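You operate a simulated robot arm through the tools that you are given. There is no shell and no other tool. Be economical: measure what you need, move in short steps, check, and stop when the job is done.

You are at the controls of a simulated two-armed robot. One attempt, no reset.

JOB
On the planning table top, fold the cloth in half.

Only the result counts: the job must be done as asked and must still hold three seconds after the hand-in. Knocking over, shifting, dropping, spilling or breaking anything else fails it. Flat cloth is picked up by pressing the open fingertips on it (5 to 10 N) and closing them slowly along it; thin cloth reads only 2 to 8 mm in the jaws.

ROBOT AND FRAMES
Two 7-joint arms with two-finger parallel grippers on one trunk, on a base that drives. Base frame: it is fixed to the floor where the robot stands at the start and does not move with it; the origin is under the middle of the robot, x ahead of it, y to its left, z up; the surface under the hand at the start is at about z = 800. Units: mm, degrees, N and s.
The left shoulder is at the start at [114, 166, 1139], the right one opposite. With the tool pointing down near the work surface each hand reaches from about 420 to 920 mm from the robot's upright axis, wherever it stands, measured 20 degrees to its own side. Places, roughly: planning table top [600, 100, 800]. Payload 4.4 kg a hand.
Tool frame (each hand has its own): the origin (TCP) lies between the finger pads and is the grasp point; the fingertips stand 23 mm ahead of it; z points along the fingers, y is the line along which they close. Largest opening 94 mm; finger width 38, thickness 10; the body of the gripper, 54 by 96 mm, starts 39 mm behind the TCP.
Orientation is that of the tool frame in the base frame, as a unit quaternion [x, y, z, w]. With the fingers straight down and closing along the base's y, the tool's x points along the base's -x, its y along +y and its z along -z.

CONTROLS
- The arms move only by the tool nudge_tool. It takes "left_plan", "right_plan" or both (then of equal length, played together; a hand with none holds still); each is a list of rows, each a list of 7 numbers: the opening, from 0 (shut) to 1 (fully open), then the shift along the tool's x, y, z in mm, then the turn, a rotation vector about the tool's x, y, z in degrees. In form: [[hand, tx, ty, tz, rx, ry, rz], ...]. A call has 1 to 10 rows; each row is the pose to reach, as a shift and turn from the pose commanded when the call began, along the tool's axes at that moment. Rows are played at 5 a second. More than 50 mm and 8.6 degrees between two rows, or a gripper value outside its range, and nothing of the call is played. Where a pose cannot be reached the arm comes as near as it can. A force on the tool above 40 N (or 10 N above the force at the start of the call, whichever is more), or a blocked arm, ends the call early, and 0.2 s more pass. The fingers move at their own pace (about 72 mm/s each) and stop on an object; they squeeze with about 35 N. The grip force told is the motor's: it shows also when the fingers shut on nothing. Time passes only in rows, and 0.2 s behind the last, so rows that repeat a pose let the fingers close. It gives the time, the measured TCP pose, the force on the tool (base axes), the opening and the grip force at its end, in the units of the frame above (readings bear some noise), with the torque about the TCP (base axes, N m) and any sound that the robot's microphone picked up.
- Cameras (640 x 400 px; columns grow to the right, rows downward): "scene" is now at [220.8, -8.9, 1270.2]; the picture's right is [-0.12, -0.99, -0.01], its down [-0.66, 0.09, -0.75] and it looks along [0.74, -0.09, -0.67] (base axes); focal length 214 px, centre (320, 200). "left" rides on the left gripper at [87, -16, -75] in its tool frame; the picture's right is [0.18, 0.98, 0.00], its down [-0.58, 0.11, -0.81] and it looks along [-0.79, 0.15, 0.59] (tool axes); focal length 243 px, centre (320, 200). "right" rides on the right gripper at [86, 16, -75] in its tool frame; the picture's right is [-0.18, 0.98, 0.00], its down [-0.58, -0.11, -0.81] and it looks along [-0.79, -0.15, 0.59] (tool axes); focal length 243 px, centre (320, 200). There is no depth. A picture from a camera that has moved, and an enlarged one, comes with that camera's place and axes in the base frame and with its lens. The place of the scene camera against the robot may be out by one fixed shift of up to 12 mm in any direction.
- get_image(camera): a new picture of that camera. No time passes.
- slide_trunk(by): slides the trunk up (or, below 0, down) by that many mm; the arms and the scene camera ride with it, the base frame stays. It gives what a move gives, with no picture.
- steer(legs): drives the robot by 1 to 6 legs, each [ahead, left, turn to the left] in mm, mm and degrees, along the robot's own axes; the way and the turn of a leg run together, so that a leg with both is an arc; at most 1500 mm and 180 degrees a leg. The arms and the cameras ride along, it lands a little off, and it stops where it bumps. It gives what a move gives.
- turn_head(pan, tilt): turns the head with the scene camera to pan (to the left, within 80 degrees either way) and tilt (down, from -29 to 69), counted from straight ahead of the robot. It gives what a move gives.
- zoom(camera, box): a new picture of the part [left, top, right, bottom] of that camera's present view, enlarged. No time passes.
- sign_off(): hands the job in; it is judged then, once.

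Go step by step. Nothing tells you exact positions but the pictures and the camera data: compare them with the known pose of the tool, close in by small moves and look again before you grip or let go. The budget is 120 turns and 108 pictures, counting those below and the enlarged ones. Unless the task says otherwise, let go and move clear before handing in, and close with one line.

The tools are called after ">>>" as a command line: name --argument value ..., lists and objects as JSON in quotes. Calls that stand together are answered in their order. nudge_tool: Moves the arms, as the interface text tells. Its arguments: {"type":"object","properties":{"left_plan":{"type":"array","items":{"type":"array","items":{"type":"number"}}},"right_plan":{"type":"array","items":{"type":"array","items":{"type":"number"}}}},"required":[]} The other tools are called the same way: slide_trunk (by) slides the trunk up or down; steer (legs) drives the base; turn_head (pan, tilt) turns the head that bears the scene camera; get_image (camera) takes a picture; zoom (camera, box) takes an enlarged picture of a part of a camera's view; sign_off () hands the job in.

At the start:

```text
t: 0.0
left_ee_pos: [463.2, 405.3, 1013.7]
left_tcp_rot: [0.003, 1.0, 0.001, 0.011]
left_ft_force: [0.1, -0.5, -0.3]
left_wrist_torque: [0.01, 0.02, 0.03]
left_width: 93.9
left_finger_force: 0.0
right_ee_pos: [564.3, -137.3, 1005.8]
right_tcp_rot: [-0.008, 1.0, -0.003, 0.003]
right_ft_force: [-0.2, 0.0, -1.0]
right_wrist_torque: [-0.04, -0.01, -0.02]
right_width: 94.1
right_finger_force: 0.1
trunk travel left (down, up): [-150.0, 238.0]
robot x, y, heading: [-6.1, -0.8, -0.5]
head pan, tilt: [-6.5, 43.1]
```

scene: 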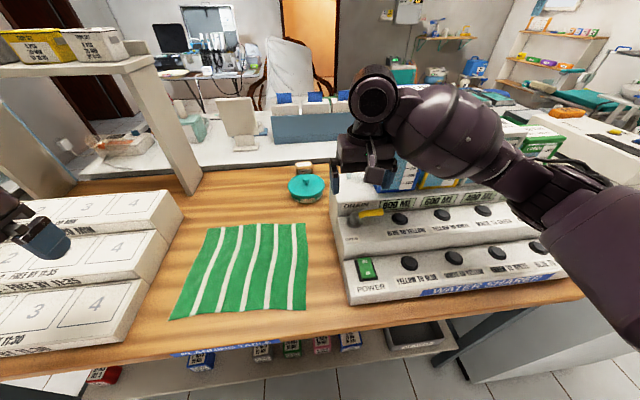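
right: 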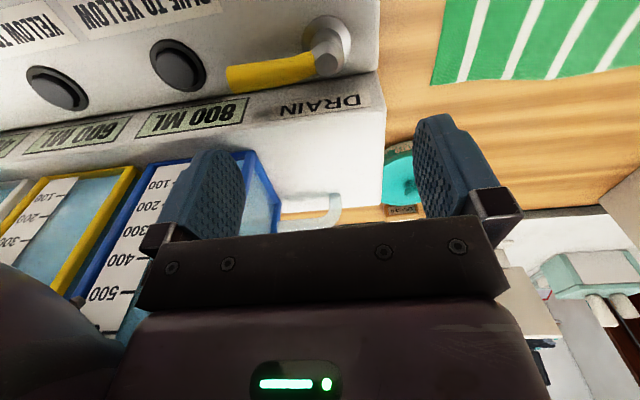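
left: 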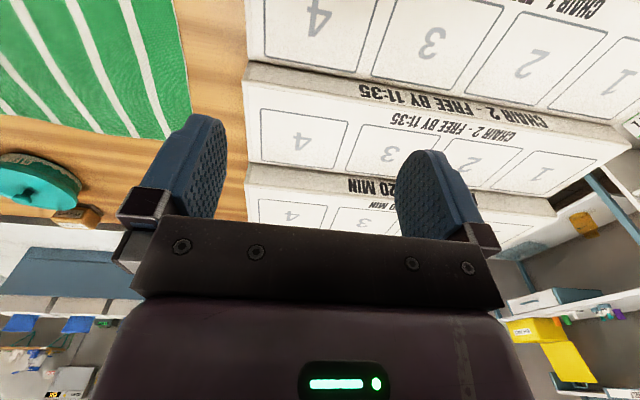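

The striped cloth lies roughly between x 405–655 and y 0–270. I plan to take the two near corners and carry them to the far edge, so I'll back the base up a little first to get comfortable reach.

>>> steer --legs '[[-120, 0, 0]]'

>>> turn_head --pan 8 --tilt 45

>>> get_image --camera "scene"

```text
t: 1.2
left_ee_pos: [362.6, 408.8, 1000.7]
left_tcp_rot: [0.003, 1.0, -0.001, -0.001]
left_ft_force: [-0.3, -0.2, -0.2]
left_wrist_torque: [0.0, 0.01, -0.01]
left_width: 94.0
left_finger_force: 0.0
right_ee_pos: [463.5, -134.2, 993.8]
right_tcp_rot: [-0.008, 1.0, -0.005, -0.008]
right_ft_force: [1.1, -0.1, -0.4]
right_wrist_torque: [0.02, -0.02, -0.02]
right_width: 93.7
right_finger_force: 0.1
trunk travel left (down, up): [-150.0, 238.0]
robot x, y, heading: [-127.2, 0.5, -0.2]
head pan, tilt: [-6.5, 43.1]
```

```text
t: 2.0
left_ee_pos: [364.0, 408.0, 1001.3]
left_tcp_rot: [0.004, 1.0, 0.0, 0.0]
left_ft_force: [0.0, -0.4, -0.6]
left_wrist_torque: [0.04, -0.01, 0.01]
left_width: 93.8
left_finger_force: 0.1
right_ee_pos: [464.4, -134.2, 993.5]
right_tcp_rot: [-0.009, 1.0, -0.006, -0.009]
right_ft_force: [-0.4, 0.0, 0.1]
right_wrist_torque: [0.0, 0.01, 0.0]
right_width: 93.9
right_finger_force: 0.0
trunk travel left (down, up): [-150.0, 238.0]
robot x, y, heading: [-126.9, 2.0, -0.5]
head pan, tilt: [8.0, 45.0]
```

```text
104 pictures are left
camera scene: at [125.9, 17.1, 1261.9], right [0.13, -0.99, 0.0], down [-0.7, -0.09, -0.71], along [0.7, 0.09, -0.71], focal length 214 px, centre (320, 200)
```

scene: 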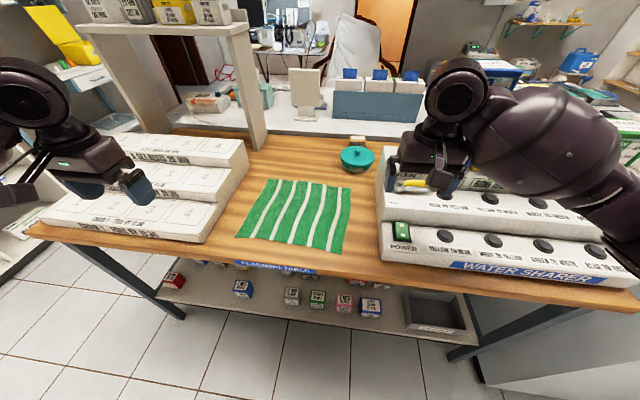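

The cloth's near corners come out at about (402, 2) and (422, 278), matching the first estimate. Next I'll bring both hands above the near edge, turning them so the fingers close along x.

>>> nudge_tool --left_plan '[[0.6, -7, -16, 0, 0, 0, -8.5], [0.6, -14, -32, 0, 0, 0, -17], [0.6, -21, -47, 0, 0, 0, -25.5], [0.6, -28, -63, 0, 0, 0, -34], [0.6, -35, -79, 0, 0, 0, -42.5], [0.6, -42, -95, 0, 0, 0, -51], [0.6, -49, -111, 0, 0, 0, -59.5], [0.6, -56, -126, 0, 0, 0, -68], [0.6, -63, -142, 0, 0, 0, -76.5], [0.6, -70, -158, 0, 0, 0, -85]]' --right_plan '[[0.6, 4, 16, 0, 0, 0, 8.5], [0.6, 8, 32, 0, 0, 0, 17], [0.6, 12, 47, 0, 0, 0, 25.5], [0.6, 16, 63, 0, 0, 0, 34], [0.6, 20, 79, 0, 0, 0, 42.5], [0.6, 24, 95, 0, 0, 0, 51], [0.6, 28, 111, 0, 0, 0, 59.5], [0.6, 32, 126, 0, 0, 0, 68], [0.6, 36, 142, 0, 0, 0, 76.5], [0.6, 40, 158, 0, 0, 0, 85]]'

>>> get_image --camera "scene"

>>> get_image --camera "left"

>>> get_image --camera "right"

```text
t: 4.2
left_ee_pos: [433.7, 250.7, 1002.2]
left_tcp_rot: [-0.673, 0.739, 0.0, -0.001]
left_ft_force: [0.8, -0.4, 0.1]
left_wrist_torque: [-0.02, 0.01, 0.0]
left_width: 56.5
left_finger_force: 0.1
right_ee_pos: [428.7, 22.1, 989.5]
right_tcp_rot: [0.669, 0.743, -0.01, -0.004]
right_ft_force: [-0.2, 0.6, 1.3]
right_wrist_torque: [0.01, 0.03, 0.01]
right_width: 56.5
right_finger_force: 0.1
right hand out of reach, approached as far as the arm can: row 10
trunk travel left (down, up): [-150.0, 238.0]
robot x, y, heading: [-127.6, -0.7, -0.4]
head pan, tilt: [8.0, 45.0]
```

```text
103 pictures are left
camera scene: at [126.6, 17.1, 1261.6], right [0.13, -0.99, 0.0], down [-0.7, -0.09, -0.71], along [0.7, 0.09, -0.71], focal length 214 px, centre (320, 200)
```

scene: 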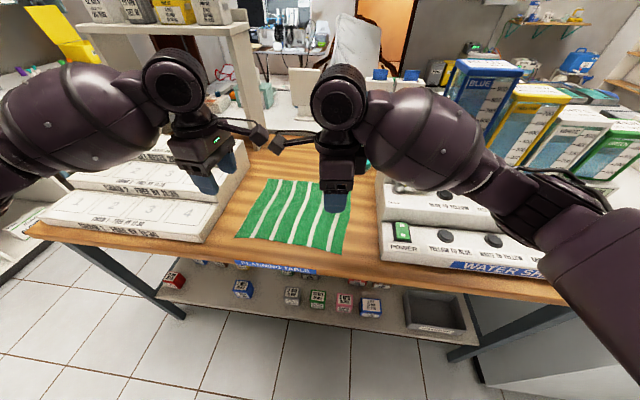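

```text
102 pictures are left
camera left: at [440.6, 162.5, 1075.1], right [-1.0, -0.09, 0.0], down [-0.05, 0.59, 0.81], along [-0.08, 0.8, -0.59], focal length 243 px, centre (320, 200)
```

left: 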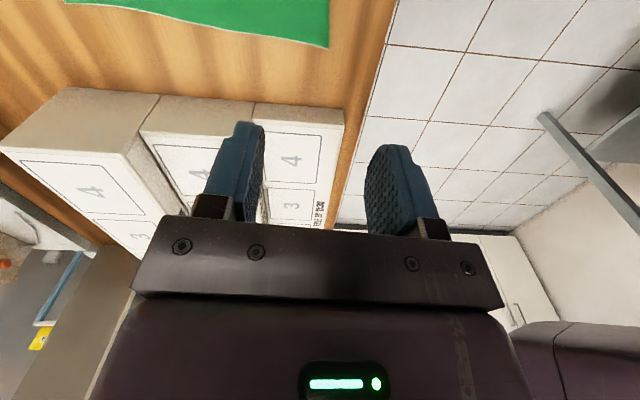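

```text
101 pictures are left
camera right: at [437.2, 110.4, 1062.3], right [1.0, -0.08, -0.02], down [-0.03, -0.58, 0.81], along [-0.07, -0.81, -0.58], focal length 243 px, centre (320, 200)
```

right: 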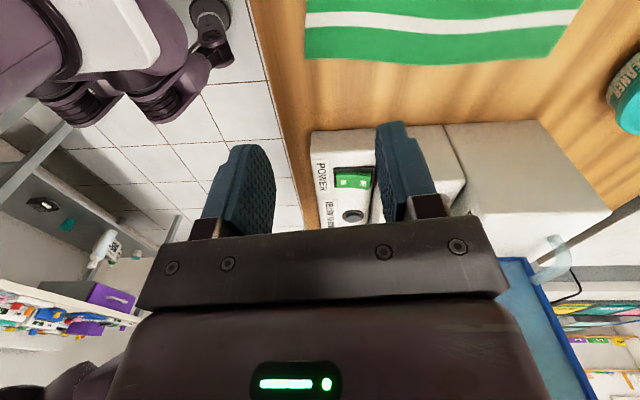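

Both hands are turned; the wrist cameras put the near corners at about (410, -6) and (420, 269). I'll lower to about 40 mm above the cloth with a narrow opening and check.

>>> nudge_tool --left_plan '[[0.3, 2, -10, 30, 0, 0, 0], [0.3, 2, -10, 60, 0, 0, 0], [0.3, 2, -10, 90, 0, 0, 0], [0.3, 2, -10, 120, 0, 0, 0], [0.3, 2, -10, 142, 0, 0, 0]]' --right_plan '[[0.3, -7, 5, 30, 0, 0, 0], [0.3, -7, 5, 60, 0, 0, 0], [0.3, -7, 5, 90, 0, 0, 0], [0.3, -7, 5, 110, 0, 0, 0], [0.3, -7, 5, 130, 0, 0, 0]]'

>>> get_image --camera "scene"

>>> get_image --camera "left"

>>> get_image --camera "right"

```text
t: 5.4
left_ee_pos: [443.4, 247.8, 857.3]
left_tcp_rot: [-0.673, 0.74, 0.0, 0.0]
left_ft_force: [-0.6, -1.2, 0.6]
left_wrist_torque: [0.02, 0.02, 0.02]
left_width: 28.2
left_finger_force: 0.1
right_ee_pos: [432.6, 14.8, 860.2]
right_tcp_rot: [0.669, 0.743, -0.011, -0.003]
right_ft_force: [0.3, 0.0, -0.4]
right_wrist_torque: [-0.01, 0.0, 0.03]
right_width: 28.1
right_finger_force: 0.1
trunk travel left (down, up): [-150.0, 238.0]
robot x, y, heading: [-125.0, 1.0, -0.1]
head pan, tilt: [8.0, 45.0]
```

```text
100 pictures are left
camera scene: at [126.4, 17.2, 1261.8], right [0.13, -0.99, 0.0], down [-0.7, -0.09, -0.71], along [0.7, 0.09, -0.71], focal length 214 px, centre (320, 200)
```

scene: 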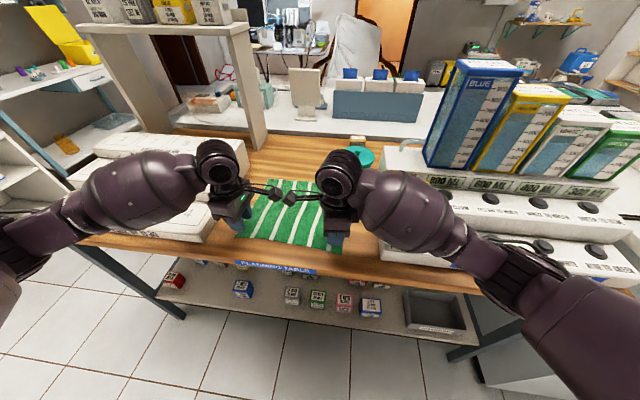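

```text
99 pictures are left
camera left: at [450.5, 160.0, 931.8], right [-1.0, -0.09, 0.0], down [-0.05, 0.59, 0.81], along [-0.07, 0.8, -0.59], focal length 243 px, centre (320, 200)
```

left: 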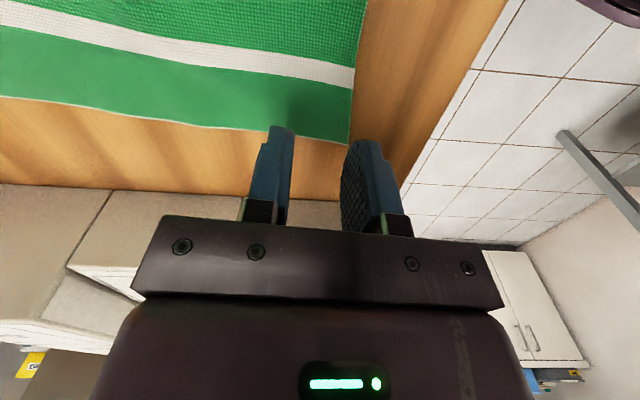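

```text
98 pictures are left
camera right: at [440.4, 103.2, 933.0], right [1.0, -0.08, -0.02], down [-0.03, -0.58, 0.81], along [-0.08, -0.81, -0.58], focal length 243 px, centre (320, 200)
```

right: 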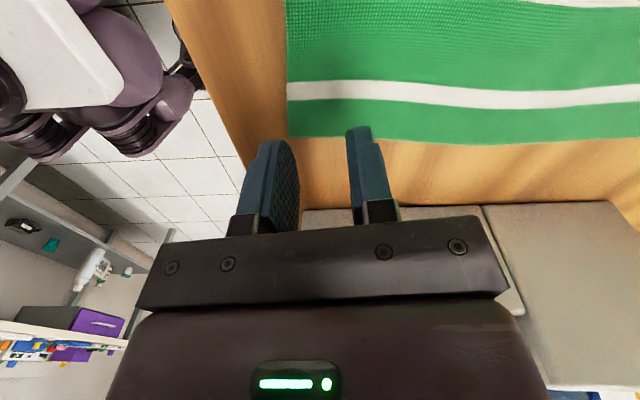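

The fingers sit over the near edge as intended, with edges at x≈421 (left) and ≈408 (right). I'll go down to just above contact.

>>> nudge_tool --left_plan '[[0.3, 0, -4, 15, 0, 0, 0], [0.3, 0, -4, 29, 0, 0, 0], [0.3, 0, -4, 31, 0, 0, 0], [0.3, 0, -4, 33, 0, 0, 0]]' --right_plan '[[0.3, 0, 2, 17, 0, 0, 0], [0.3, 0, 2, 32, 0, 0, 0], [0.3, 0, 2, 34, 0, 0, 0], [0.3, 0, 2, 36, 0, 0, 0]]'

```text
t: 6.4
left_ee_pos: [447.4, 248.0, 827.2]
left_tcp_rot: [-0.673, 0.74, 0.0, 0.0]
left_ft_force: [-0.4, 0.0, 0.0]
left_wrist_torque: [0.02, -0.01, -0.02]
left_width: 28.2
left_finger_force: 0.0
right_ee_pos: [432.8, 14.7, 824.9]
right_tcp_rot: [0.669, 0.743, -0.01, -0.003]
right_ft_force: [-0.5, -1.6, 0.8]
right_wrist_torque: [0.02, 0.04, 0.01]
right_width: 28.0
right_finger_force: 0.0
trunk travel left (down, up): [-150.0, 238.0]
robot x, y, heading: [-125.0, 2.5, -0.4]
head pan, tilt: [8.0, 45.0]
```

Neither hand has touched yet, so I'll ease down in small steps.

>>> nudge_tool --left_plan '[[0.3, 0, 0, 2, 0, 0, 0], [0.3, 0, 0, 3, 0, 0, 0], [0.3, 0, 0, 4, 0, 0, 0]]' --right_plan '[[0.3, 0, 1, 1, 0, 0, 0], [0.3, 0, 1, 2, 0, 0, 0], [0.3, 0, 2, 2, 0, 0, 0]]'

>>> get_image --camera "left"

>>> get_image --camera "right"

```text
t: 7.2
left_ee_pos: [445.5, 247.5, 823.4]
left_tcp_rot: [-0.673, 0.739, -0.002, 0.002]
left_ft_force: [2.1, 0.5, 7.4]
left_wrist_torque: [0.0, 0.06, 0.0]
left_width: 27.8
left_finger_force: 0.1
right_ee_pos: [433.9, 14.5, 825.7]
right_tcp_rot: [0.669, 0.743, -0.009, -0.002]
right_ft_force: [-3.2, -0.7, 11.7]
right_wrist_torque: [0.0, -0.11, 0.01]
right_width: 27.1
right_finger_force: 0.1
trunk travel left (down, up): [-150.0, 238.0]
robot x, y, heading: [-125.8, -1.4, -0.5]
head pan, tilt: [8.0, 45.0]
```

```text
97 pictures are left
camera left: at [453.4, 159.8, 898.5], right [-1.0, -0.09, 0.0], down [-0.06, 0.59, 0.81], along [-0.07, 0.8, -0.59], focal length 243 px, centre (320, 200)
```

left: 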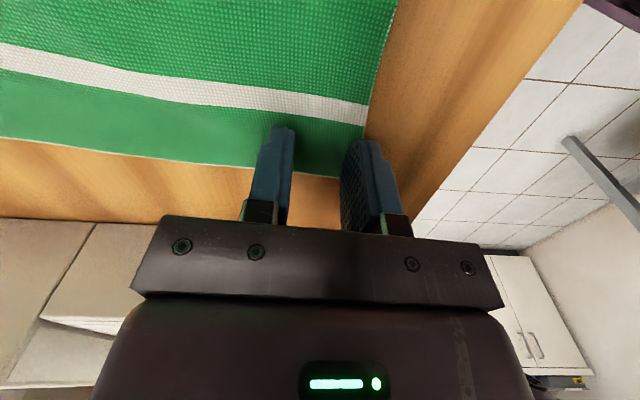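

```text
96 pictures are left
camera right: at [442.3, 102.4, 897.2], right [1.0, -0.08, -0.01], down [-0.04, -0.58, 0.81], along [-0.07, -0.81, -0.58], focal length 243 px, centre (320, 200)
```

right: 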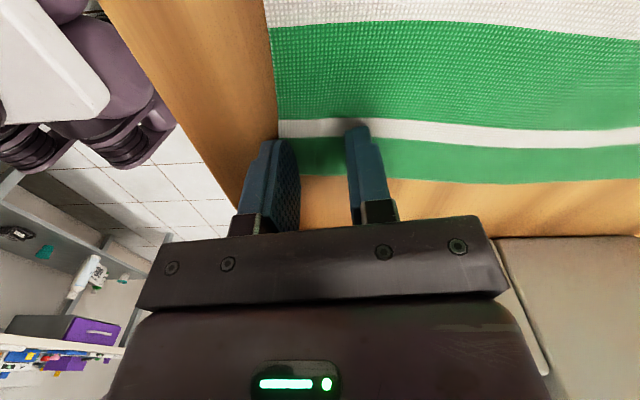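

Contact on both at about 7–12 N, with the near fingers straddling the cloth edge. Closing slowly now.

>>> nudge_tool --left_plan '[[0.26, 0, 0, 0, 0, 0, 0], [0.22, 0, 0, 0, 0, 0, 0], [0.18, 0, 0, 0, 0, 0, 0], [0.14, 0, 0, 0, 0, 0, 0], [0.1, 0, 0, 0, 0, 0, 0], [0.06, 0, 0, 0, 0, 0, 0], [0.03, 0, 0, 0, 0, 0, 0], [0, 0, 0, 0, 0, 0, 0], [0, 0, 0, 0, 0, 0, 0]]' --right_plan '[[0.26, 0, 0, 0, 0, 0, 0], [0.22, 0, 0, 0, 0, 0, 0], [0.18, 0, 0, 0, 0, 0, 0], [0.14, 0, 0, 0, 0, 0, 0], [0.1, 0, 0, 0, 0, 0, 0], [0.06, 0, 0, 0, 0, 0, 0], [0.03, 0, 0, 0, 0, 0, 0], [0, 0, 0, 0, 0, 0, 0], [0, 0, 0, 0, 0, 0, 0]]'

>>> get_image --camera "left"

>>> get_image --camera "right"

```text
t: 9.2
left_ee_pos: [445.5, 248.1, 825.2]
left_tcp_rot: [-0.673, 0.74, -0.002, 0.001]
left_ft_force: [3.4, -2.7, 21.7]
left_wrist_torque: [-0.13, -0.01, 0.01]
left_width: 2.3
left_finger_force: 34.8
right_ee_pos: [432.8, 14.8, 824.3]
right_tcp_rot: [0.669, 0.743, -0.008, -0.002]
right_ft_force: [-0.1, 4.3, 15.7]
right_wrist_torque: [0.16, -0.02, 0.01]
right_width: 2.4
right_finger_force: 35.0
trunk travel left (down, up): [-150.0, 238.0]
robot x, y, heading: [-125.0, 3.1, -0.0]
head pan, tilt: [8.0, 45.0]
```

```text
95 pictures are left
camera left: at [452.9, 159.4, 898.6], right [-1.0, -0.09, 0.0], down [-0.06, 0.59, 0.81], along [-0.07, 0.8, -0.59], focal length 243 px, centre (320, 200)
```

left: 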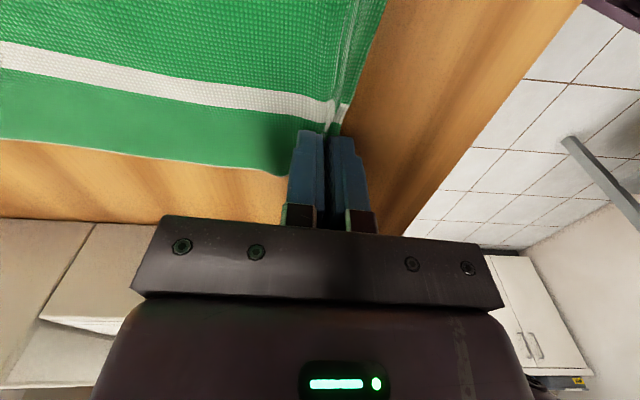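

```text
94 pictures are left
camera right: at [441.8, 102.3, 897.0], right [1.0, -0.08, -0.01], down [-0.04, -0.58, 0.81], along [-0.07, -0.81, -0.58], focal length 243 px, centre (320, 200)
```

right: 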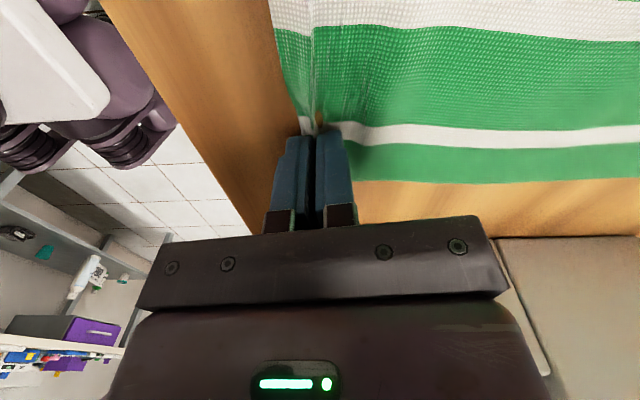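

Both jaws read about 2.3 mm with cloth in them. I'll lift a little and check the hold.

>>> nudge_tool --left_plan '[[0, 0, 0, -8, 0, 0, 0], [0, 0, -2, -18, 0, 0, 0], [0, -1, -5, -30, 0, 0, 0], [0, -1, -10, -45, 0, 0, 0]]' --right_plan '[[0, 0, 0, -8, 0, 0, 0], [0, 0, 2, -18, 0, 0, 0], [0, -1, 5, -30, 0, 0, 0], [0, -1, 10, -45, 0, 0, 0]]'

>>> get_image --camera "scene"

>>> get_image --camera "left"

>>> get_image --camera "right"

```text
t: 10.2
left_ee_pos: [456.4, 246.5, 866.5]
left_tcp_rot: [-0.673, 0.74, 0.0, -0.001]
left_ft_force: [-0.3, -1.6, -0.1]
left_wrist_torque: [-0.05, -0.01, 0.0]
left_width: 2.4
left_finger_force: 34.9
right_ee_pos: [446.2, 14.6, 868.0]
right_tcp_rot: [0.669, 0.743, -0.01, -0.004]
right_ft_force: [-0.4, 3.0, -0.2]
right_wrist_torque: [0.08, 0.03, -0.03]
right_width: 2.3
right_finger_force: 34.9
trunk travel left (down, up): [-150.0, 238.0]
robot x, y, heading: [-126.0, 2.0, -0.5]
head pan, tilt: [8.0, 45.0]
```

```text
93 pictures are left
camera scene: at [125.7, 17.0, 1262.0], right [0.13, -0.99, 0.0], down [-0.7, -0.09, -0.71], along [0.7, 0.09, -0.71], focal length 214 px, centre (320, 200)
```

scene: 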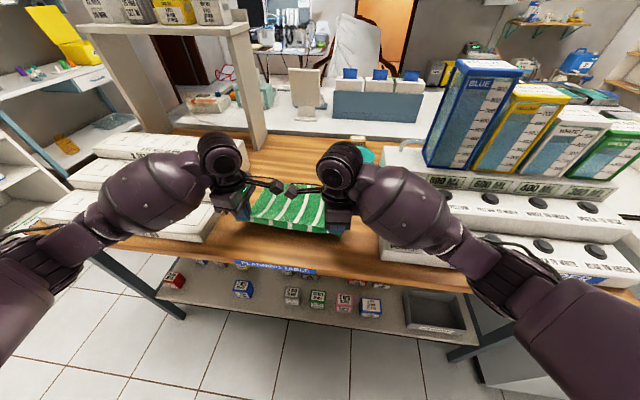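

```text
92 pictures are left
camera left: at [463.8, 159.4, 940.7], right [-1.0, -0.09, 0.0], down [-0.05, 0.59, 0.81], along [-0.07, 0.8, -0.59], focal length 243 px, centre (320, 200)
```

left: 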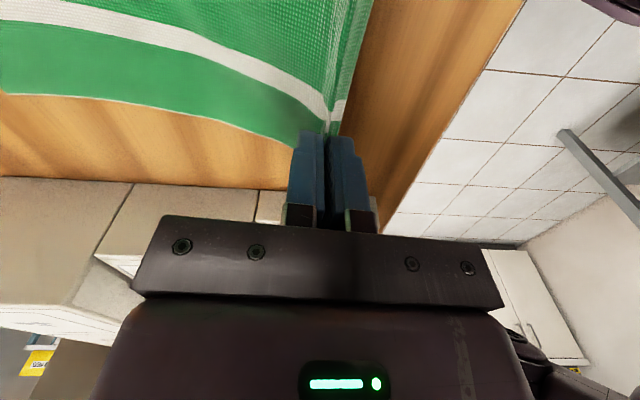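

```text
91 pictures are left
camera right: at [454.2, 102.3, 940.2], right [1.0, -0.08, -0.02], down [-0.03, -0.58, 0.81], along [-0.08, -0.81, -0.58], focal length 243 px, centre (320, 200)
```

right: 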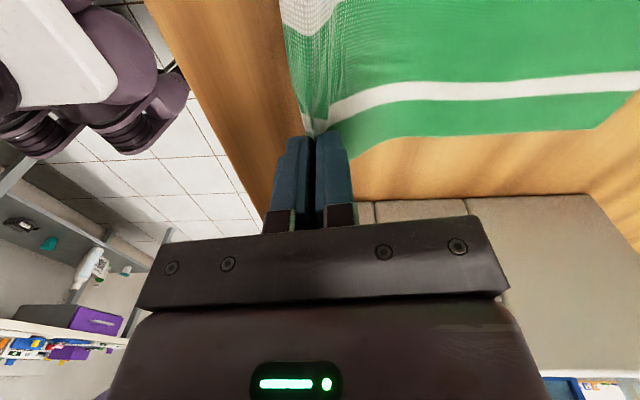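

The hold is good on both sides and the near edge lifts evenly. Now I'll carry it in an arc towards the far edge.

>>> nudge_tool --left_plan '[[0, 0, -20, -10, 0, 0, 0], [0, 0, -40, -20, 0, 0, 0], [0, 0, -60, -27, 0, 0, 0], [0, 1, -80, -30, 0, 0, 0], [0, 1, -100, -28, 0, 0, 0], [0, 1, -121, -22, 0, 0, 0], [0, 1, -141, -12, 0, 0, 0], [0, 2, -156, 0, 0, 0, 0]]' --right_plan '[[0, -4, 21, -10, 0, 0, 0], [0, -8, 42, -20, 0, 0, 0], [0, -13, 63, -27, 0, 0, 0], [0, -16, 84, -30, 0, 0, 0], [0, -20, 104, -28, 0, 0, 0], [0, -24, 126, -22, 0, 0, 0], [0, -28, 147, -12, 0, 0, 0], [0, -31, 163, 0, 0, 0, 0]]'

>>> get_image --camera "scene"

>>> get_image --camera "left"

>>> get_image --camera "right"

```text
t: 12.0
left_ee_pos: [612.8, 231.3, 866.3]
left_tcp_rot: [-0.673, 0.74, 0.0, 0.0]
left_ft_force: [4.1, 5.6, 1.9]
left_wrist_torque: [-0.75, 0.28, 0.43]
left_width: 2.1
left_finger_force: 35.2
right_ee_pos: [611.8, 0.2, 862.8]
right_tcp_rot: [0.669, 0.743, -0.01, -0.003]
right_ft_force: [-2.9, -4.9, -1.7]
right_wrist_torque: [0.31, -0.3, 0.42]
right_width: 2.4
right_finger_force: 34.8
trunk travel left (down, up): [-150.0, 238.0]
robot x, y, heading: [-123.0, 0.1, -0.4]
head pan, tilt: [8.0, 45.0]
```

```text
90 pictures are left
camera scene: at [126.5, 17.2, 1261.7], right [0.13, -0.99, 0.0], down [-0.7, -0.09, -0.71], along [0.7, 0.09, -0.71], focal length 214 px, centre (320, 200)
```

scene: 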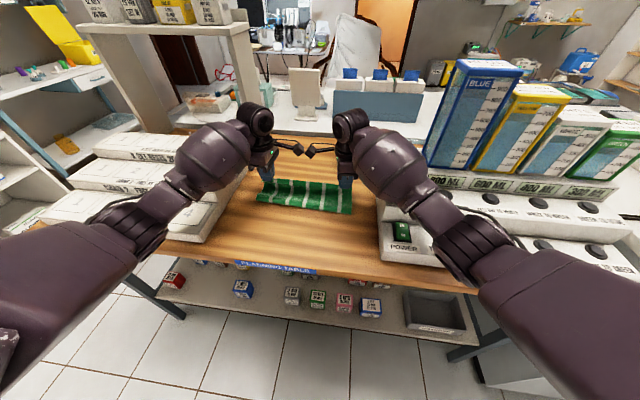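

```text
89 pictures are left
camera left: at [620.0, 143.5, 940.4], right [-1.0, -0.09, 0.0], down [-0.05, 0.59, 0.81], along [-0.07, 0.8, -0.59], focal length 243 px, centre (320, 200)
```

left: 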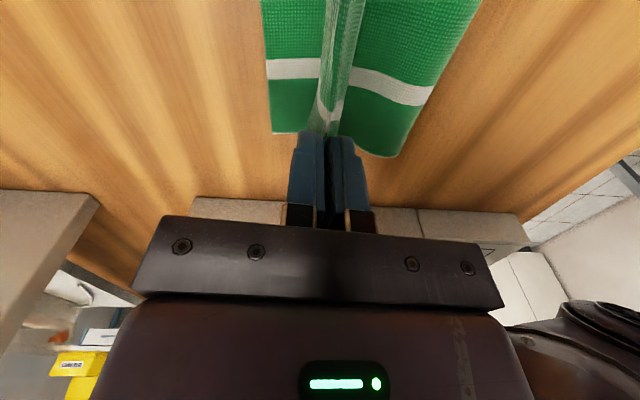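

```text
88 pictures are left
camera right: at [620.6, 88.7, 935.5], right [1.0, -0.08, -0.02], down [-0.03, -0.58, 0.81], along [-0.08, -0.81, -0.58], focal length 243 px, centre (320, 200)
```

right: 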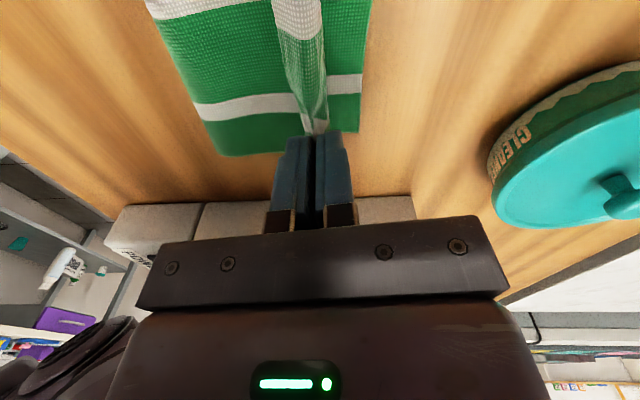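

The fold is nearly there: the lower far edge is around x 645 (left) and 636 (right). Opposing side forces suggest the wrist cameras are touching, so I'll spread the hands slightly, move a little farther, and lower.

>>> nudge_tool --left_plan '[[0, -3, 0, 0, 0, 0, 0], [0, -4, -5, 8, 0, 0, 0], [0, -4, -11, 18, 0, 0, 0], [0, -4, -16, 28, 0, 0, 0]]' --right_plan '[[0, -2, 0, 0, 0, 0, 0], [0, -3, 3, 8, 0, 0, 0], [0, -3, 7, 17, 0, 0, 0], [0, -3, 10, 25, 0, 0, 0]]'

>>> get_image --camera "left"

>>> get_image --camera "right"

>>> zoom --camera "scene" --box '[220, 130, 400, 240]'

```text
t: 13.0
left_ee_pos: [625.9, 235.1, 846.9]
left_tcp_rot: [-0.673, 0.74, -0.002, 0.003]
left_ft_force: [0.2, -1.9, -0.5]
left_wrist_torque: [-0.03, 0.02, 0.0]
left_width: 2.4
left_finger_force: 34.3
right_ee_pos: [618.9, 2.9, 851.1]
right_tcp_rot: [0.668, 0.744, -0.005, 0.003]
right_ft_force: [0.3, 2.0, 0.4]
right_wrist_torque: [0.01, -0.02, -0.01]
right_width: 2.3
right_finger_force: 34.9
trunk travel left (down, up): [-150.0, 238.0]
robot x, y, heading: [-126.9, 4.3, -0.6]
head pan, tilt: [8.0, 45.0]
```

```text
87 pictures are left
camera left: at [631.6, 146.9, 920.7], right [-1.0, -0.09, -0.01], down [-0.06, 0.59, 0.81], along [-0.07, 0.8, -0.59], focal length 243 px, centre (320, 200)
```

left: 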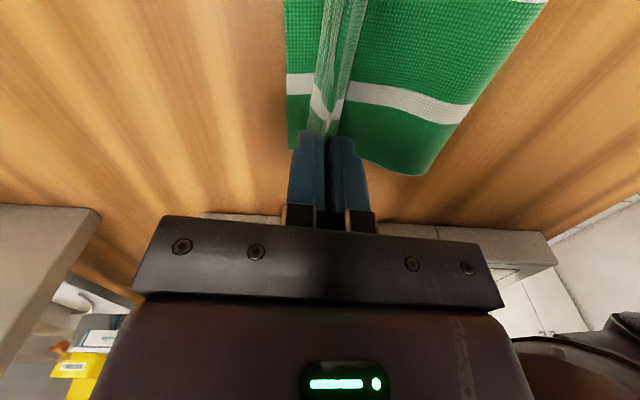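

```text
86 pictures are left
camera right: at [626.1, 90.1, 923.0], right [1.0, -0.08, 0.0], down [-0.04, -0.58, 0.81], along [-0.06, -0.81, -0.58], focal length 243 px, centre (320, 200)
```

right: 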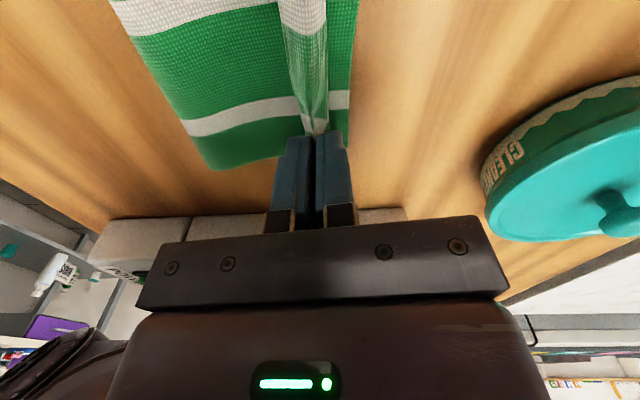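

```text
3.56 times, centred on (310, 185) of scene
camera zoom: at [119.5, 18.5, 1264.6], right [0.13, -0.99, 0.0], down [-0.7, -0.09, -0.71], along [0.7, 0.09, -0.7], focal length 763 px, centre (356, 253)
```

zoom: 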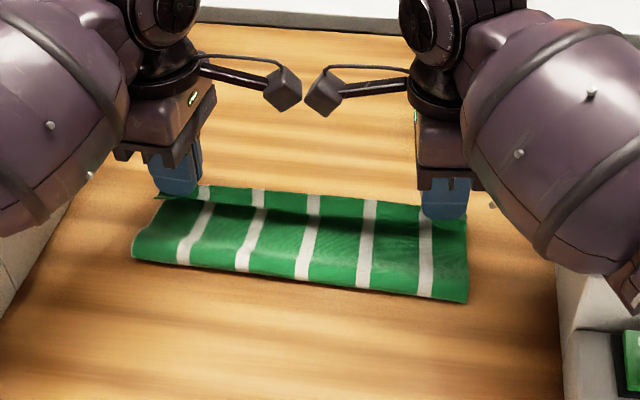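

Forces are relaxed now, and the held edge sits just over the far edge with tips about 25 mm above the table. I'll open the fingers and see how the cloth drops.

>>> nudge_tool --left_plan '[[0.4, 0, 0, 0, 0, 0, 0], [0.5, 0, 0, 0, 0, 0, 0], [0.5, 0, 0, 0, 0, 0, 0]]' --right_plan '[[0.4, 0, 0, 0, 0, 0, 0], [0.5, 0, 0, 0, 0, 0, 0], [0.5, 0, 0, 0, 0, 0, 0]]'

>>> get_image --camera "left"

>>> get_image --camera "right"

>>> zoom --camera "scene" --box '[220, 130, 400, 240]'

```text
t: 13.8
left_ee_pos: [624.3, 235.2, 844.4]
left_tcp_rot: [-0.673, 0.74, -0.003, 0.003]
left_ft_force: [0.4, 0.8, -0.9]
left_wrist_torque: [-0.05, 0.01, -0.01]
left_width: 46.8
left_finger_force: 0.1
right_ee_pos: [620.0, 1.7, 850.0]
right_tcp_rot: [0.668, 0.744, -0.005, 0.003]
right_ft_force: [-1.2, -0.5, -0.5]
right_wrist_torque: [0.02, 0.01, 0.05]
right_width: 46.7
right_finger_force: 0.0
trunk travel left (down, up): [-150.0, 238.0]
robot x, y, heading: [-125.2, -1.0, -0.4]
head pan, tilt: [8.0, 45.0]
```

```text
84 pictures are left
camera left: at [630.9, 147.1, 918.8], right [-1.0, -0.09, -0.01], down [-0.06, 0.59, 0.81], along [-0.07, 0.8, -0.59], focal length 243 px, centre (320, 200)
```

left: 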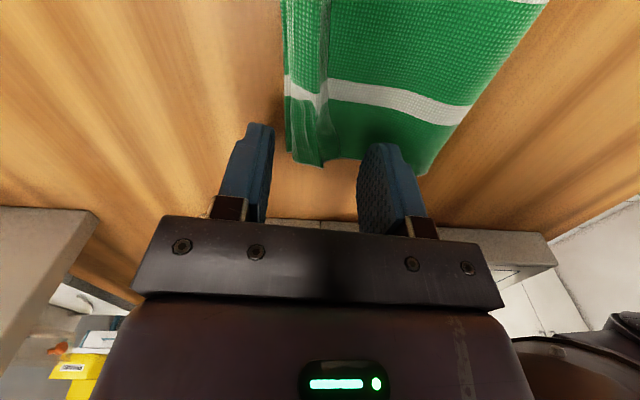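

```text
83 pictures are left
camera right: at [625.8, 90.4, 922.4], right [1.0, -0.08, 0.0], down [-0.04, -0.58, 0.81], along [-0.06, -0.81, -0.58], focal length 243 px, centre (320, 200)
```

right: 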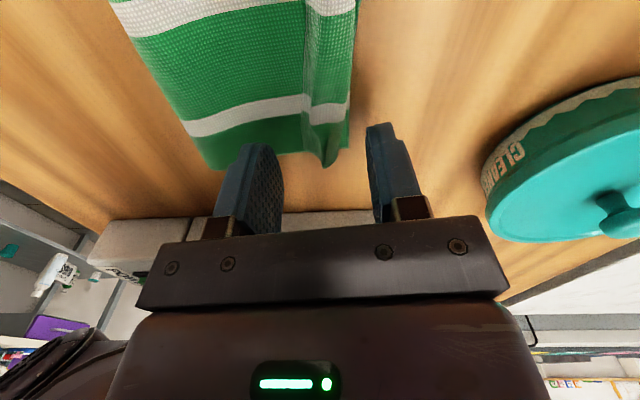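

```text
3.56 times, centred on (310, 185) of scene
camera zoom: at [119.2, 18.9, 1263.9], right [0.13, -0.99, 0.0], down [-0.7, -0.09, -0.71], along [0.7, 0.09, -0.7], focal length 763 px, centre (356, 253)
```

zoom: 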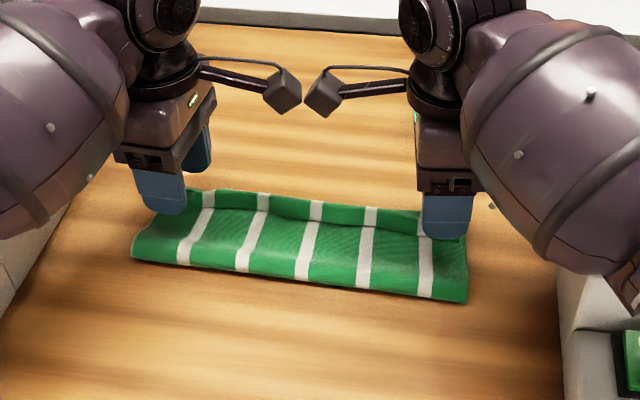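

The cloth is free and the gathered edge is opening up. I'll lift the hands clear and look at it properly.

>>> nudge_tool --left_plan '[[0.5, 0, 0, -25, 0, 0, 0], [0.5, 0, 0, -60, 0, 0, 0], [0.5, -20, 0, -100, 0, 0, 0], [0.5, -60, 10, -130, 0, 0, 0], [0.5, -60, 60, -130, 0, 0, 0], [0.5, -60, 100, -130, 0, 0, 0]]' --right_plan '[[0.5, 0, 0, -25, 0, 0, 0], [0.5, 0, 0, -60, 0, 0, 0], [0.5, -20, 0, -100, 0, 0, 0], [0.5, -60, -10, -130, 0, 0, 0], [0.5, -60, -60, -130, 0, 0, 0], [0.5, -60, -100, -130, 0, 0, 0]]'

>>> get_image --camera "left"

>>> get_image --camera "right"

>>> zoom --camera "scene" --box '[220, 130, 400, 240]'

```text
refused: row 4 steps farther than a row can; nothing moved
```

```text
81 pictures are left
camera left: at [630.9, 147.1, 918.8], right [-1.0, -0.09, -0.01], down [-0.06, 0.59, 0.81], along [-0.07, 0.8, -0.59], focal length 243 px, centre (320, 200)
```

left: 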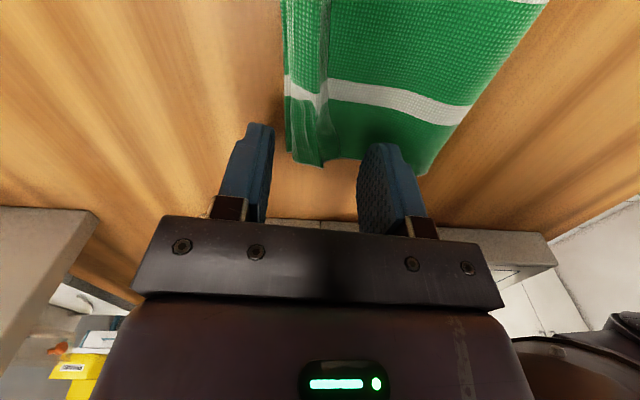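

```text
80 pictures are left
camera right: at [625.8, 90.4, 922.4], right [1.0, -0.08, 0.0], down [-0.04, -0.58, 0.81], along [-0.06, -0.81, -0.58], focal length 243 px, centre (320, 200)
```

right: 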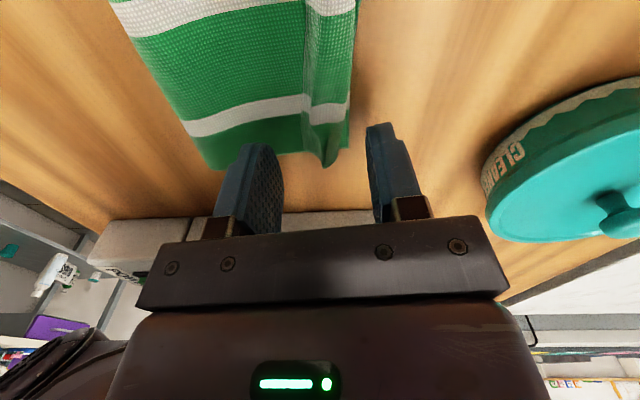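

```text
3.56 times, centred on (310, 185) of scene
camera zoom: at [119.2, 18.9, 1263.9], right [0.13, -0.99, 0.0], down [-0.7, -0.09, -0.71], along [0.7, 0.09, -0.7], focal length 763 px, centre (356, 253)
```

zoom: 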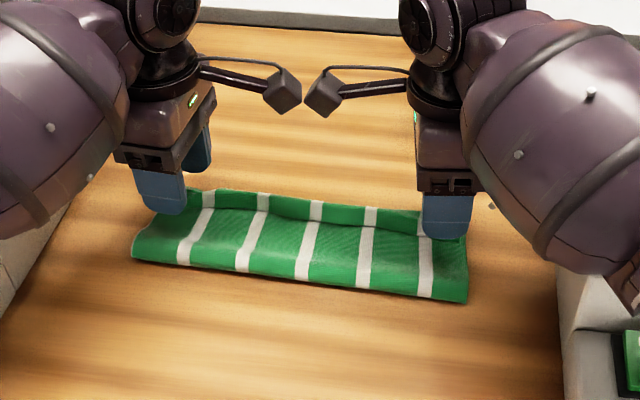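

That call was refused for one step being too large. Retrying with smaller steps, straight up then back towards the robot.

>>> nudge_tool --left_plan '[[0.5, 0, 0, -25, 0, 0, 0], [0.5, 0, 0, -60, 0, 0, 0], [0.5, 0, 0, -100, 0, 0, 0], [0.5, -5, 30, -130, 0, 0, 0], [0.5, -10, 70, -140, 0, 0, 0], [0.5, -10, 110, -150, 0, 0, 0], [0.5, -10, 150, -160, 0, 0, 0]]' --right_plan '[[0.5, 0, 0, -25, 0, 0, 0], [0.5, 0, 0, -60, 0, 0, 0], [0.5, 0, 0, -100, 0, 0, 0], [0.5, -5, -30, -130, 0, 0, 0], [0.5, -10, -70, -140, 0, 0, 0], [0.5, -10, -110, -150, 0, 0, 0], [0.5, -10, -150, -160, 0, 0, 0]]'

>>> get_image --camera "left"

>>> get_image --camera "right"

>>> zoom --camera "scene" --box '[220, 130, 400, 240]'

```text
t: 15.4
left_ee_pos: [477.0, 258.3, 1002.7]
left_tcp_rot: [-0.673, 0.74, 0.0, 0.001]
left_ft_force: [0.2, 0.2, 0.9]
left_wrist_torque: [-0.04, -0.01, 0.03]
left_width: 46.9
left_finger_force: 0.0
right_ee_pos: [474.5, -24.9, 1003.5]
right_tcp_rot: [0.669, 0.743, -0.01, -0.003]
right_ft_force: [0.1, 0.0, -0.2]
right_wrist_torque: [0.02, -0.01, 0.02]
right_width: 47.1
right_finger_force: 0.0
trunk travel left (down, up): [-150.0, 238.0]
robot x, y, heading: [-128.3, -0.5, -0.2]
head pan, tilt: [8.0, 45.0]
```

```text
78 pictures are left
camera left: at [484.9, 170.0, 1075.4], right [-1.0, -0.09, 0.0], down [-0.05, 0.59, 0.81], along [-0.07, 0.8, -0.59], focal length 243 px, centre (320, 200)
```

left: 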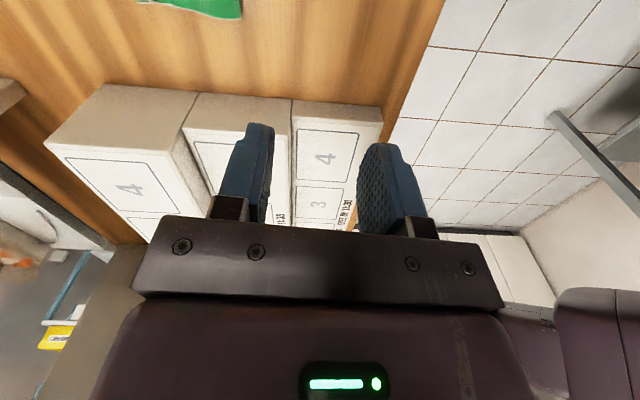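

```text
77 pictures are left
camera right: at [482.8, 63.1, 1075.9], right [1.0, -0.08, -0.02], down [-0.03, -0.58, 0.81], along [-0.07, -0.81, -0.58], focal length 243 px, centre (320, 200)
```

right: 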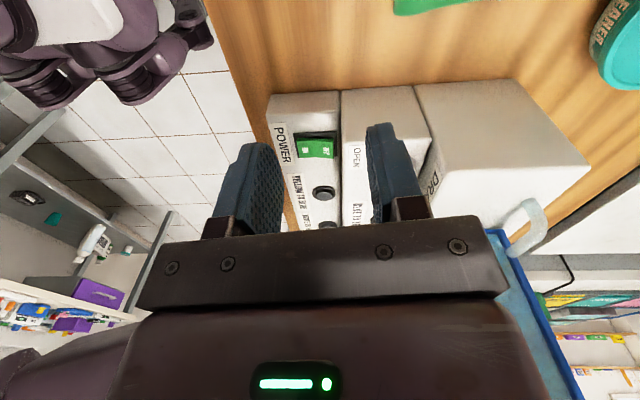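

```text
3.56 times, centred on (310, 185) of scene
camera zoom: at [124.5, 17.1, 1262.5], right [0.13, -0.99, 0.0], down [-0.7, -0.09, -0.71], along [0.7, 0.09, -0.71], focal length 763 px, centre (356, 253)
```

zoom: 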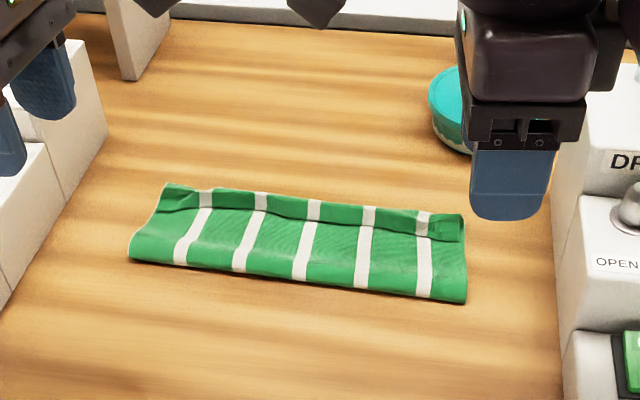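

The cloth is folded but there's a visible strip along the far side. I'll look at it closer to see whether it's a curl or a misaligned edge.

>>> zoom --camera "scene" --box '[250, 175, 310, 212]'

>>> zoom --camera "scene" --box '[305, 180, 365, 217]'

```text
10.67 times, centred on (280, 194) of scene
camera zoom: at [124.5, 17.1, 1262.5], right [0.13, -0.99, 0.0], down [-0.7, -0.09, -0.71], along [0.7, 0.09, -0.71], focal length 2288 px, centre (747, 269)
```

zoom: 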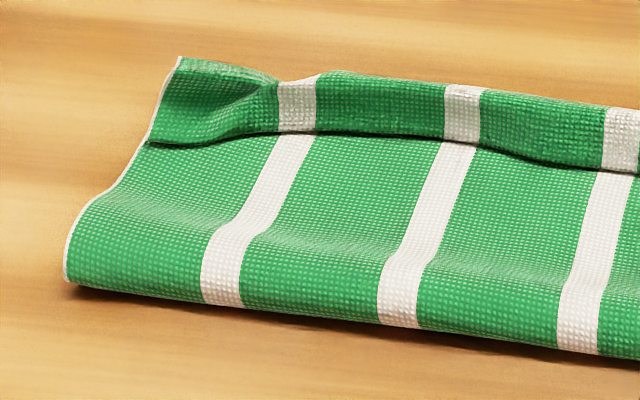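

```text
10.67 times, centred on (335, 198) of scene
camera zoom: at [124.5, 17.1, 1262.5], right [0.13, -0.99, 0.0], down [-0.7, -0.09, -0.71], along [0.7, 0.09, -0.71], focal length 2288 px, centre (160, 216)
```

zoom: 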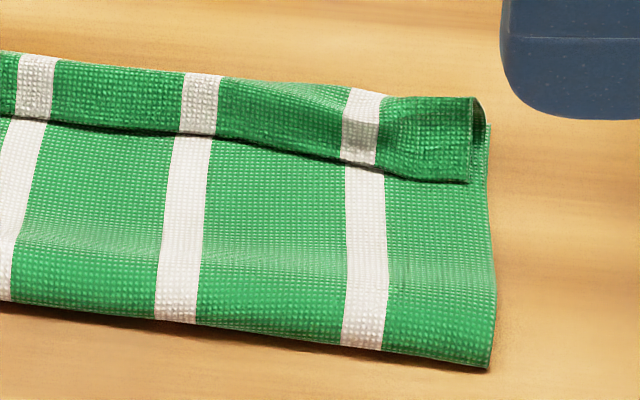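

It's confirmed: the top layer's edge has curled back towards me by about 35 mm, and it needs flipping open forward. I'll turn both hands back to the default orientation, fingers wide, and stage them just on the near side of that curl.

>>> nudge_tool --left_plan '[[1, 5, -10, 0, 0, 0, 8.5], [1, 10, -20, 0, 0, 0, 17], [1, 15, -30, 0, 0, 0, 25.5], [1, 20, -40, 5, 0, 0, 34], [1, 25, -50, 20, 0, 0, 42.5], [1, 30, -60, 35, 0, 0, 51], [1, 35, -70, 50, 0, 0, 59.5], [1, 40, -80, 65, 0, 0, 68], [1, 45, -90, 80, 0, 0, 76.5], [1, 49, -100, 95, 0, 0, 85]]' --right_plan '[[1, 6, 10, 0, 0, 0, -8.5], [1, 12, 21, 0, 0, 0, -17], [1, 18, 31, 0, 0, 0, -25.5], [1, 24, 42, 5, 0, 0, -34], [1, 30, 52, 20, 0, 0, -42.5], [1, 36, 62, 35, 0, 0, -51], [1, 42, 73, 50, 0, 0, -59.5], [1, 48, 83, 65, 0, 0, -68], [1, 54, 94, 80, 0, 0, -76.5], [1, 59, 104, 95, 0, 0, -84]]'

>>> get_image --camera "left"

>>> get_image --camera "right"

```text
t: 17.6
left_ee_pos: [575.2, 200.6, 903.0]
left_tcp_rot: [0.004, 1.0, 0.001, -0.002]
left_ft_force: [1.0, -0.7, -0.4]
left_wrist_torque: [0.02, -0.02, -0.01]
left_width: 94.0
left_finger_force: 0.1
right_ee_pos: [572.5, 44.1, 904.1]
right_tcp_rot: [-0.002, 1.0, -0.005, -0.01]
right_ft_force: [0.1, 0.1, -1.2]
right_wrist_torque: [0.03, -0.03, -0.02]
right_width: 94.1
right_finger_force: 0.0
trunk travel left (down, up): [-150.0, 238.0]
robot x, y, heading: [-127.1, -1.8, -0.6]
head pan, tilt: [8.0, 45.0]
```

```text
73 pictures are left
camera left: at [488.1, 183.4, 977.1], right [-0.18, 0.98, 0.0], down [0.58, 0.1, 0.81], along [0.79, 0.14, -0.59], focal length 243 px, centre (320, 200)
```

left: 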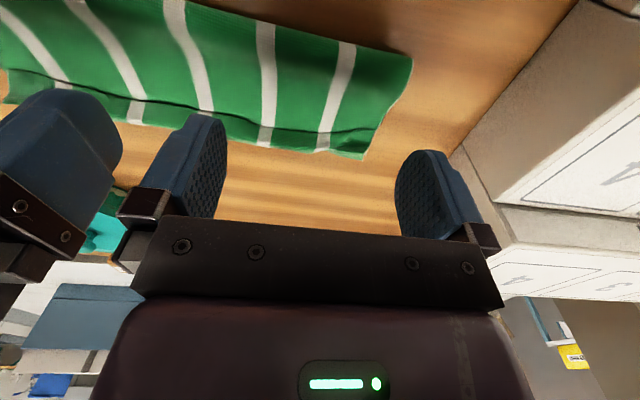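

```text
72 pictures are left
camera right: at [486.7, 60.3, 979.1], right [0.18, 0.98, -0.01], down [0.6, -0.1, 0.8], along [0.78, -0.15, -0.6], focal length 243 px, centre (320, 200)
```

right: 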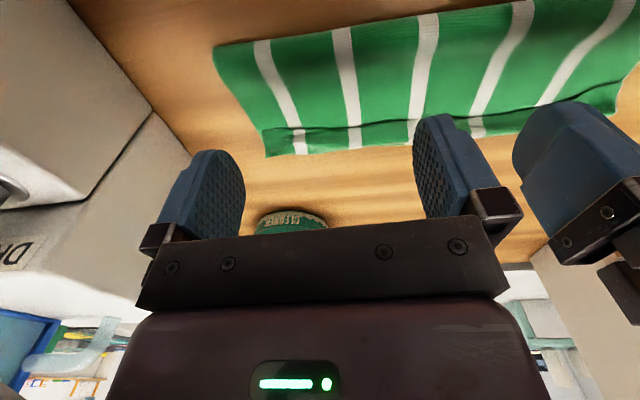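

From here the curl's free edge is at x≈608, its far crease at ≈640–648, and the fold at ≈541–553. I'll lower the wide-open fingers just in front of the free edge, skimming the top layer, and sweep forward to flip it over.

>>> nudge_tool --left_plan '[[1, 0, 0, 40, 0, 0, 0], [1, 0, 0, 73, 0, 0, 0], [1, -8, 0, 74, 0, 0, 0], [1, -16, 0, 74, 0, 0, 0], [1, -24, 0, 74, 0, 0, 0], [1, -32, 0, 73, 0, 0, 0], [1, -40, 0, 72, 0, 0, 0]]' --right_plan '[[1, 0, 0, 40, 0, 0, 0], [1, 0, 0, 74, 0, 0, 0], [1, -8, 0, 75, 0, 0, 0], [1, -16, 0, 75, 0, 0, 0], [1, -24, 0, 75, 0, 0, 0], [1, -32, 0, 74, 0, 0, 0], [1, -40, 0, 73, 0, 0, 0]]'

>>> get_image --camera "left"

>>> get_image --camera "right"

```text
t: 19.2
left_ee_pos: [614.9, 198.6, 831.7]
left_tcp_rot: [0.004, 1.0, 0.0, 0.0]
left_ft_force: [-0.7, -0.5, 0.5]
left_wrist_torque: [0.0, 0.0, 0.01]
left_width: 94.0
left_finger_force: 0.0
right_ee_pos: [611.1, 43.4, 830.4]
right_tcp_rot: [0.0, 1.0, -0.005, -0.009]
right_ft_force: [0.5, 0.1, 0.5]
right_wrist_torque: [-0.01, 0.01, 0.02]
right_width: 94.0
right_finger_force: 0.0
trunk travel left (down, up): [-150.0, 238.0]
robot x, y, heading: [-127.5, -4.2, -0.6]
head pan, tilt: [8.0, 45.0]
```

```text
71 pictures are left
camera left: at [528.1, 182.7, 905.9], right [-0.18, 0.98, 0.0], down [0.58, 0.1, 0.81], along [0.79, 0.14, -0.59], focal length 243 px, centre (320, 200)
```

left: 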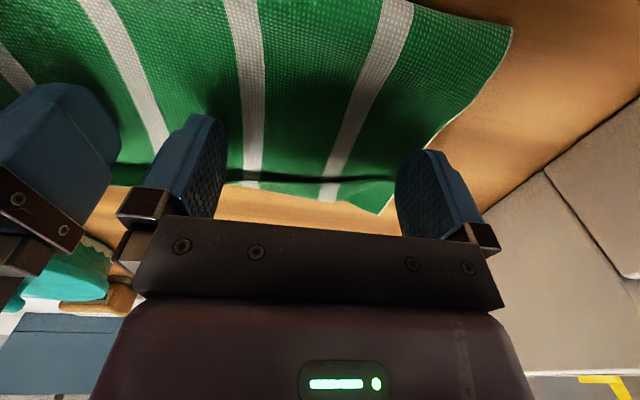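

```text
70 pictures are left
camera right: at [525.6, 58.9, 906.0], right [0.18, 0.98, -0.01], down [0.6, -0.1, 0.8], along [0.78, -0.15, -0.6], focal length 243 px, centre (320, 200)
```

right: 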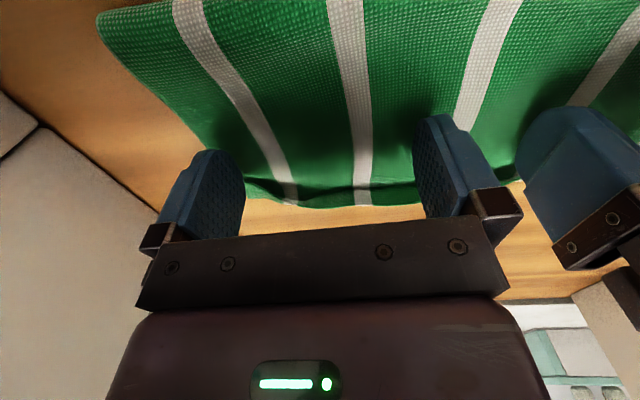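

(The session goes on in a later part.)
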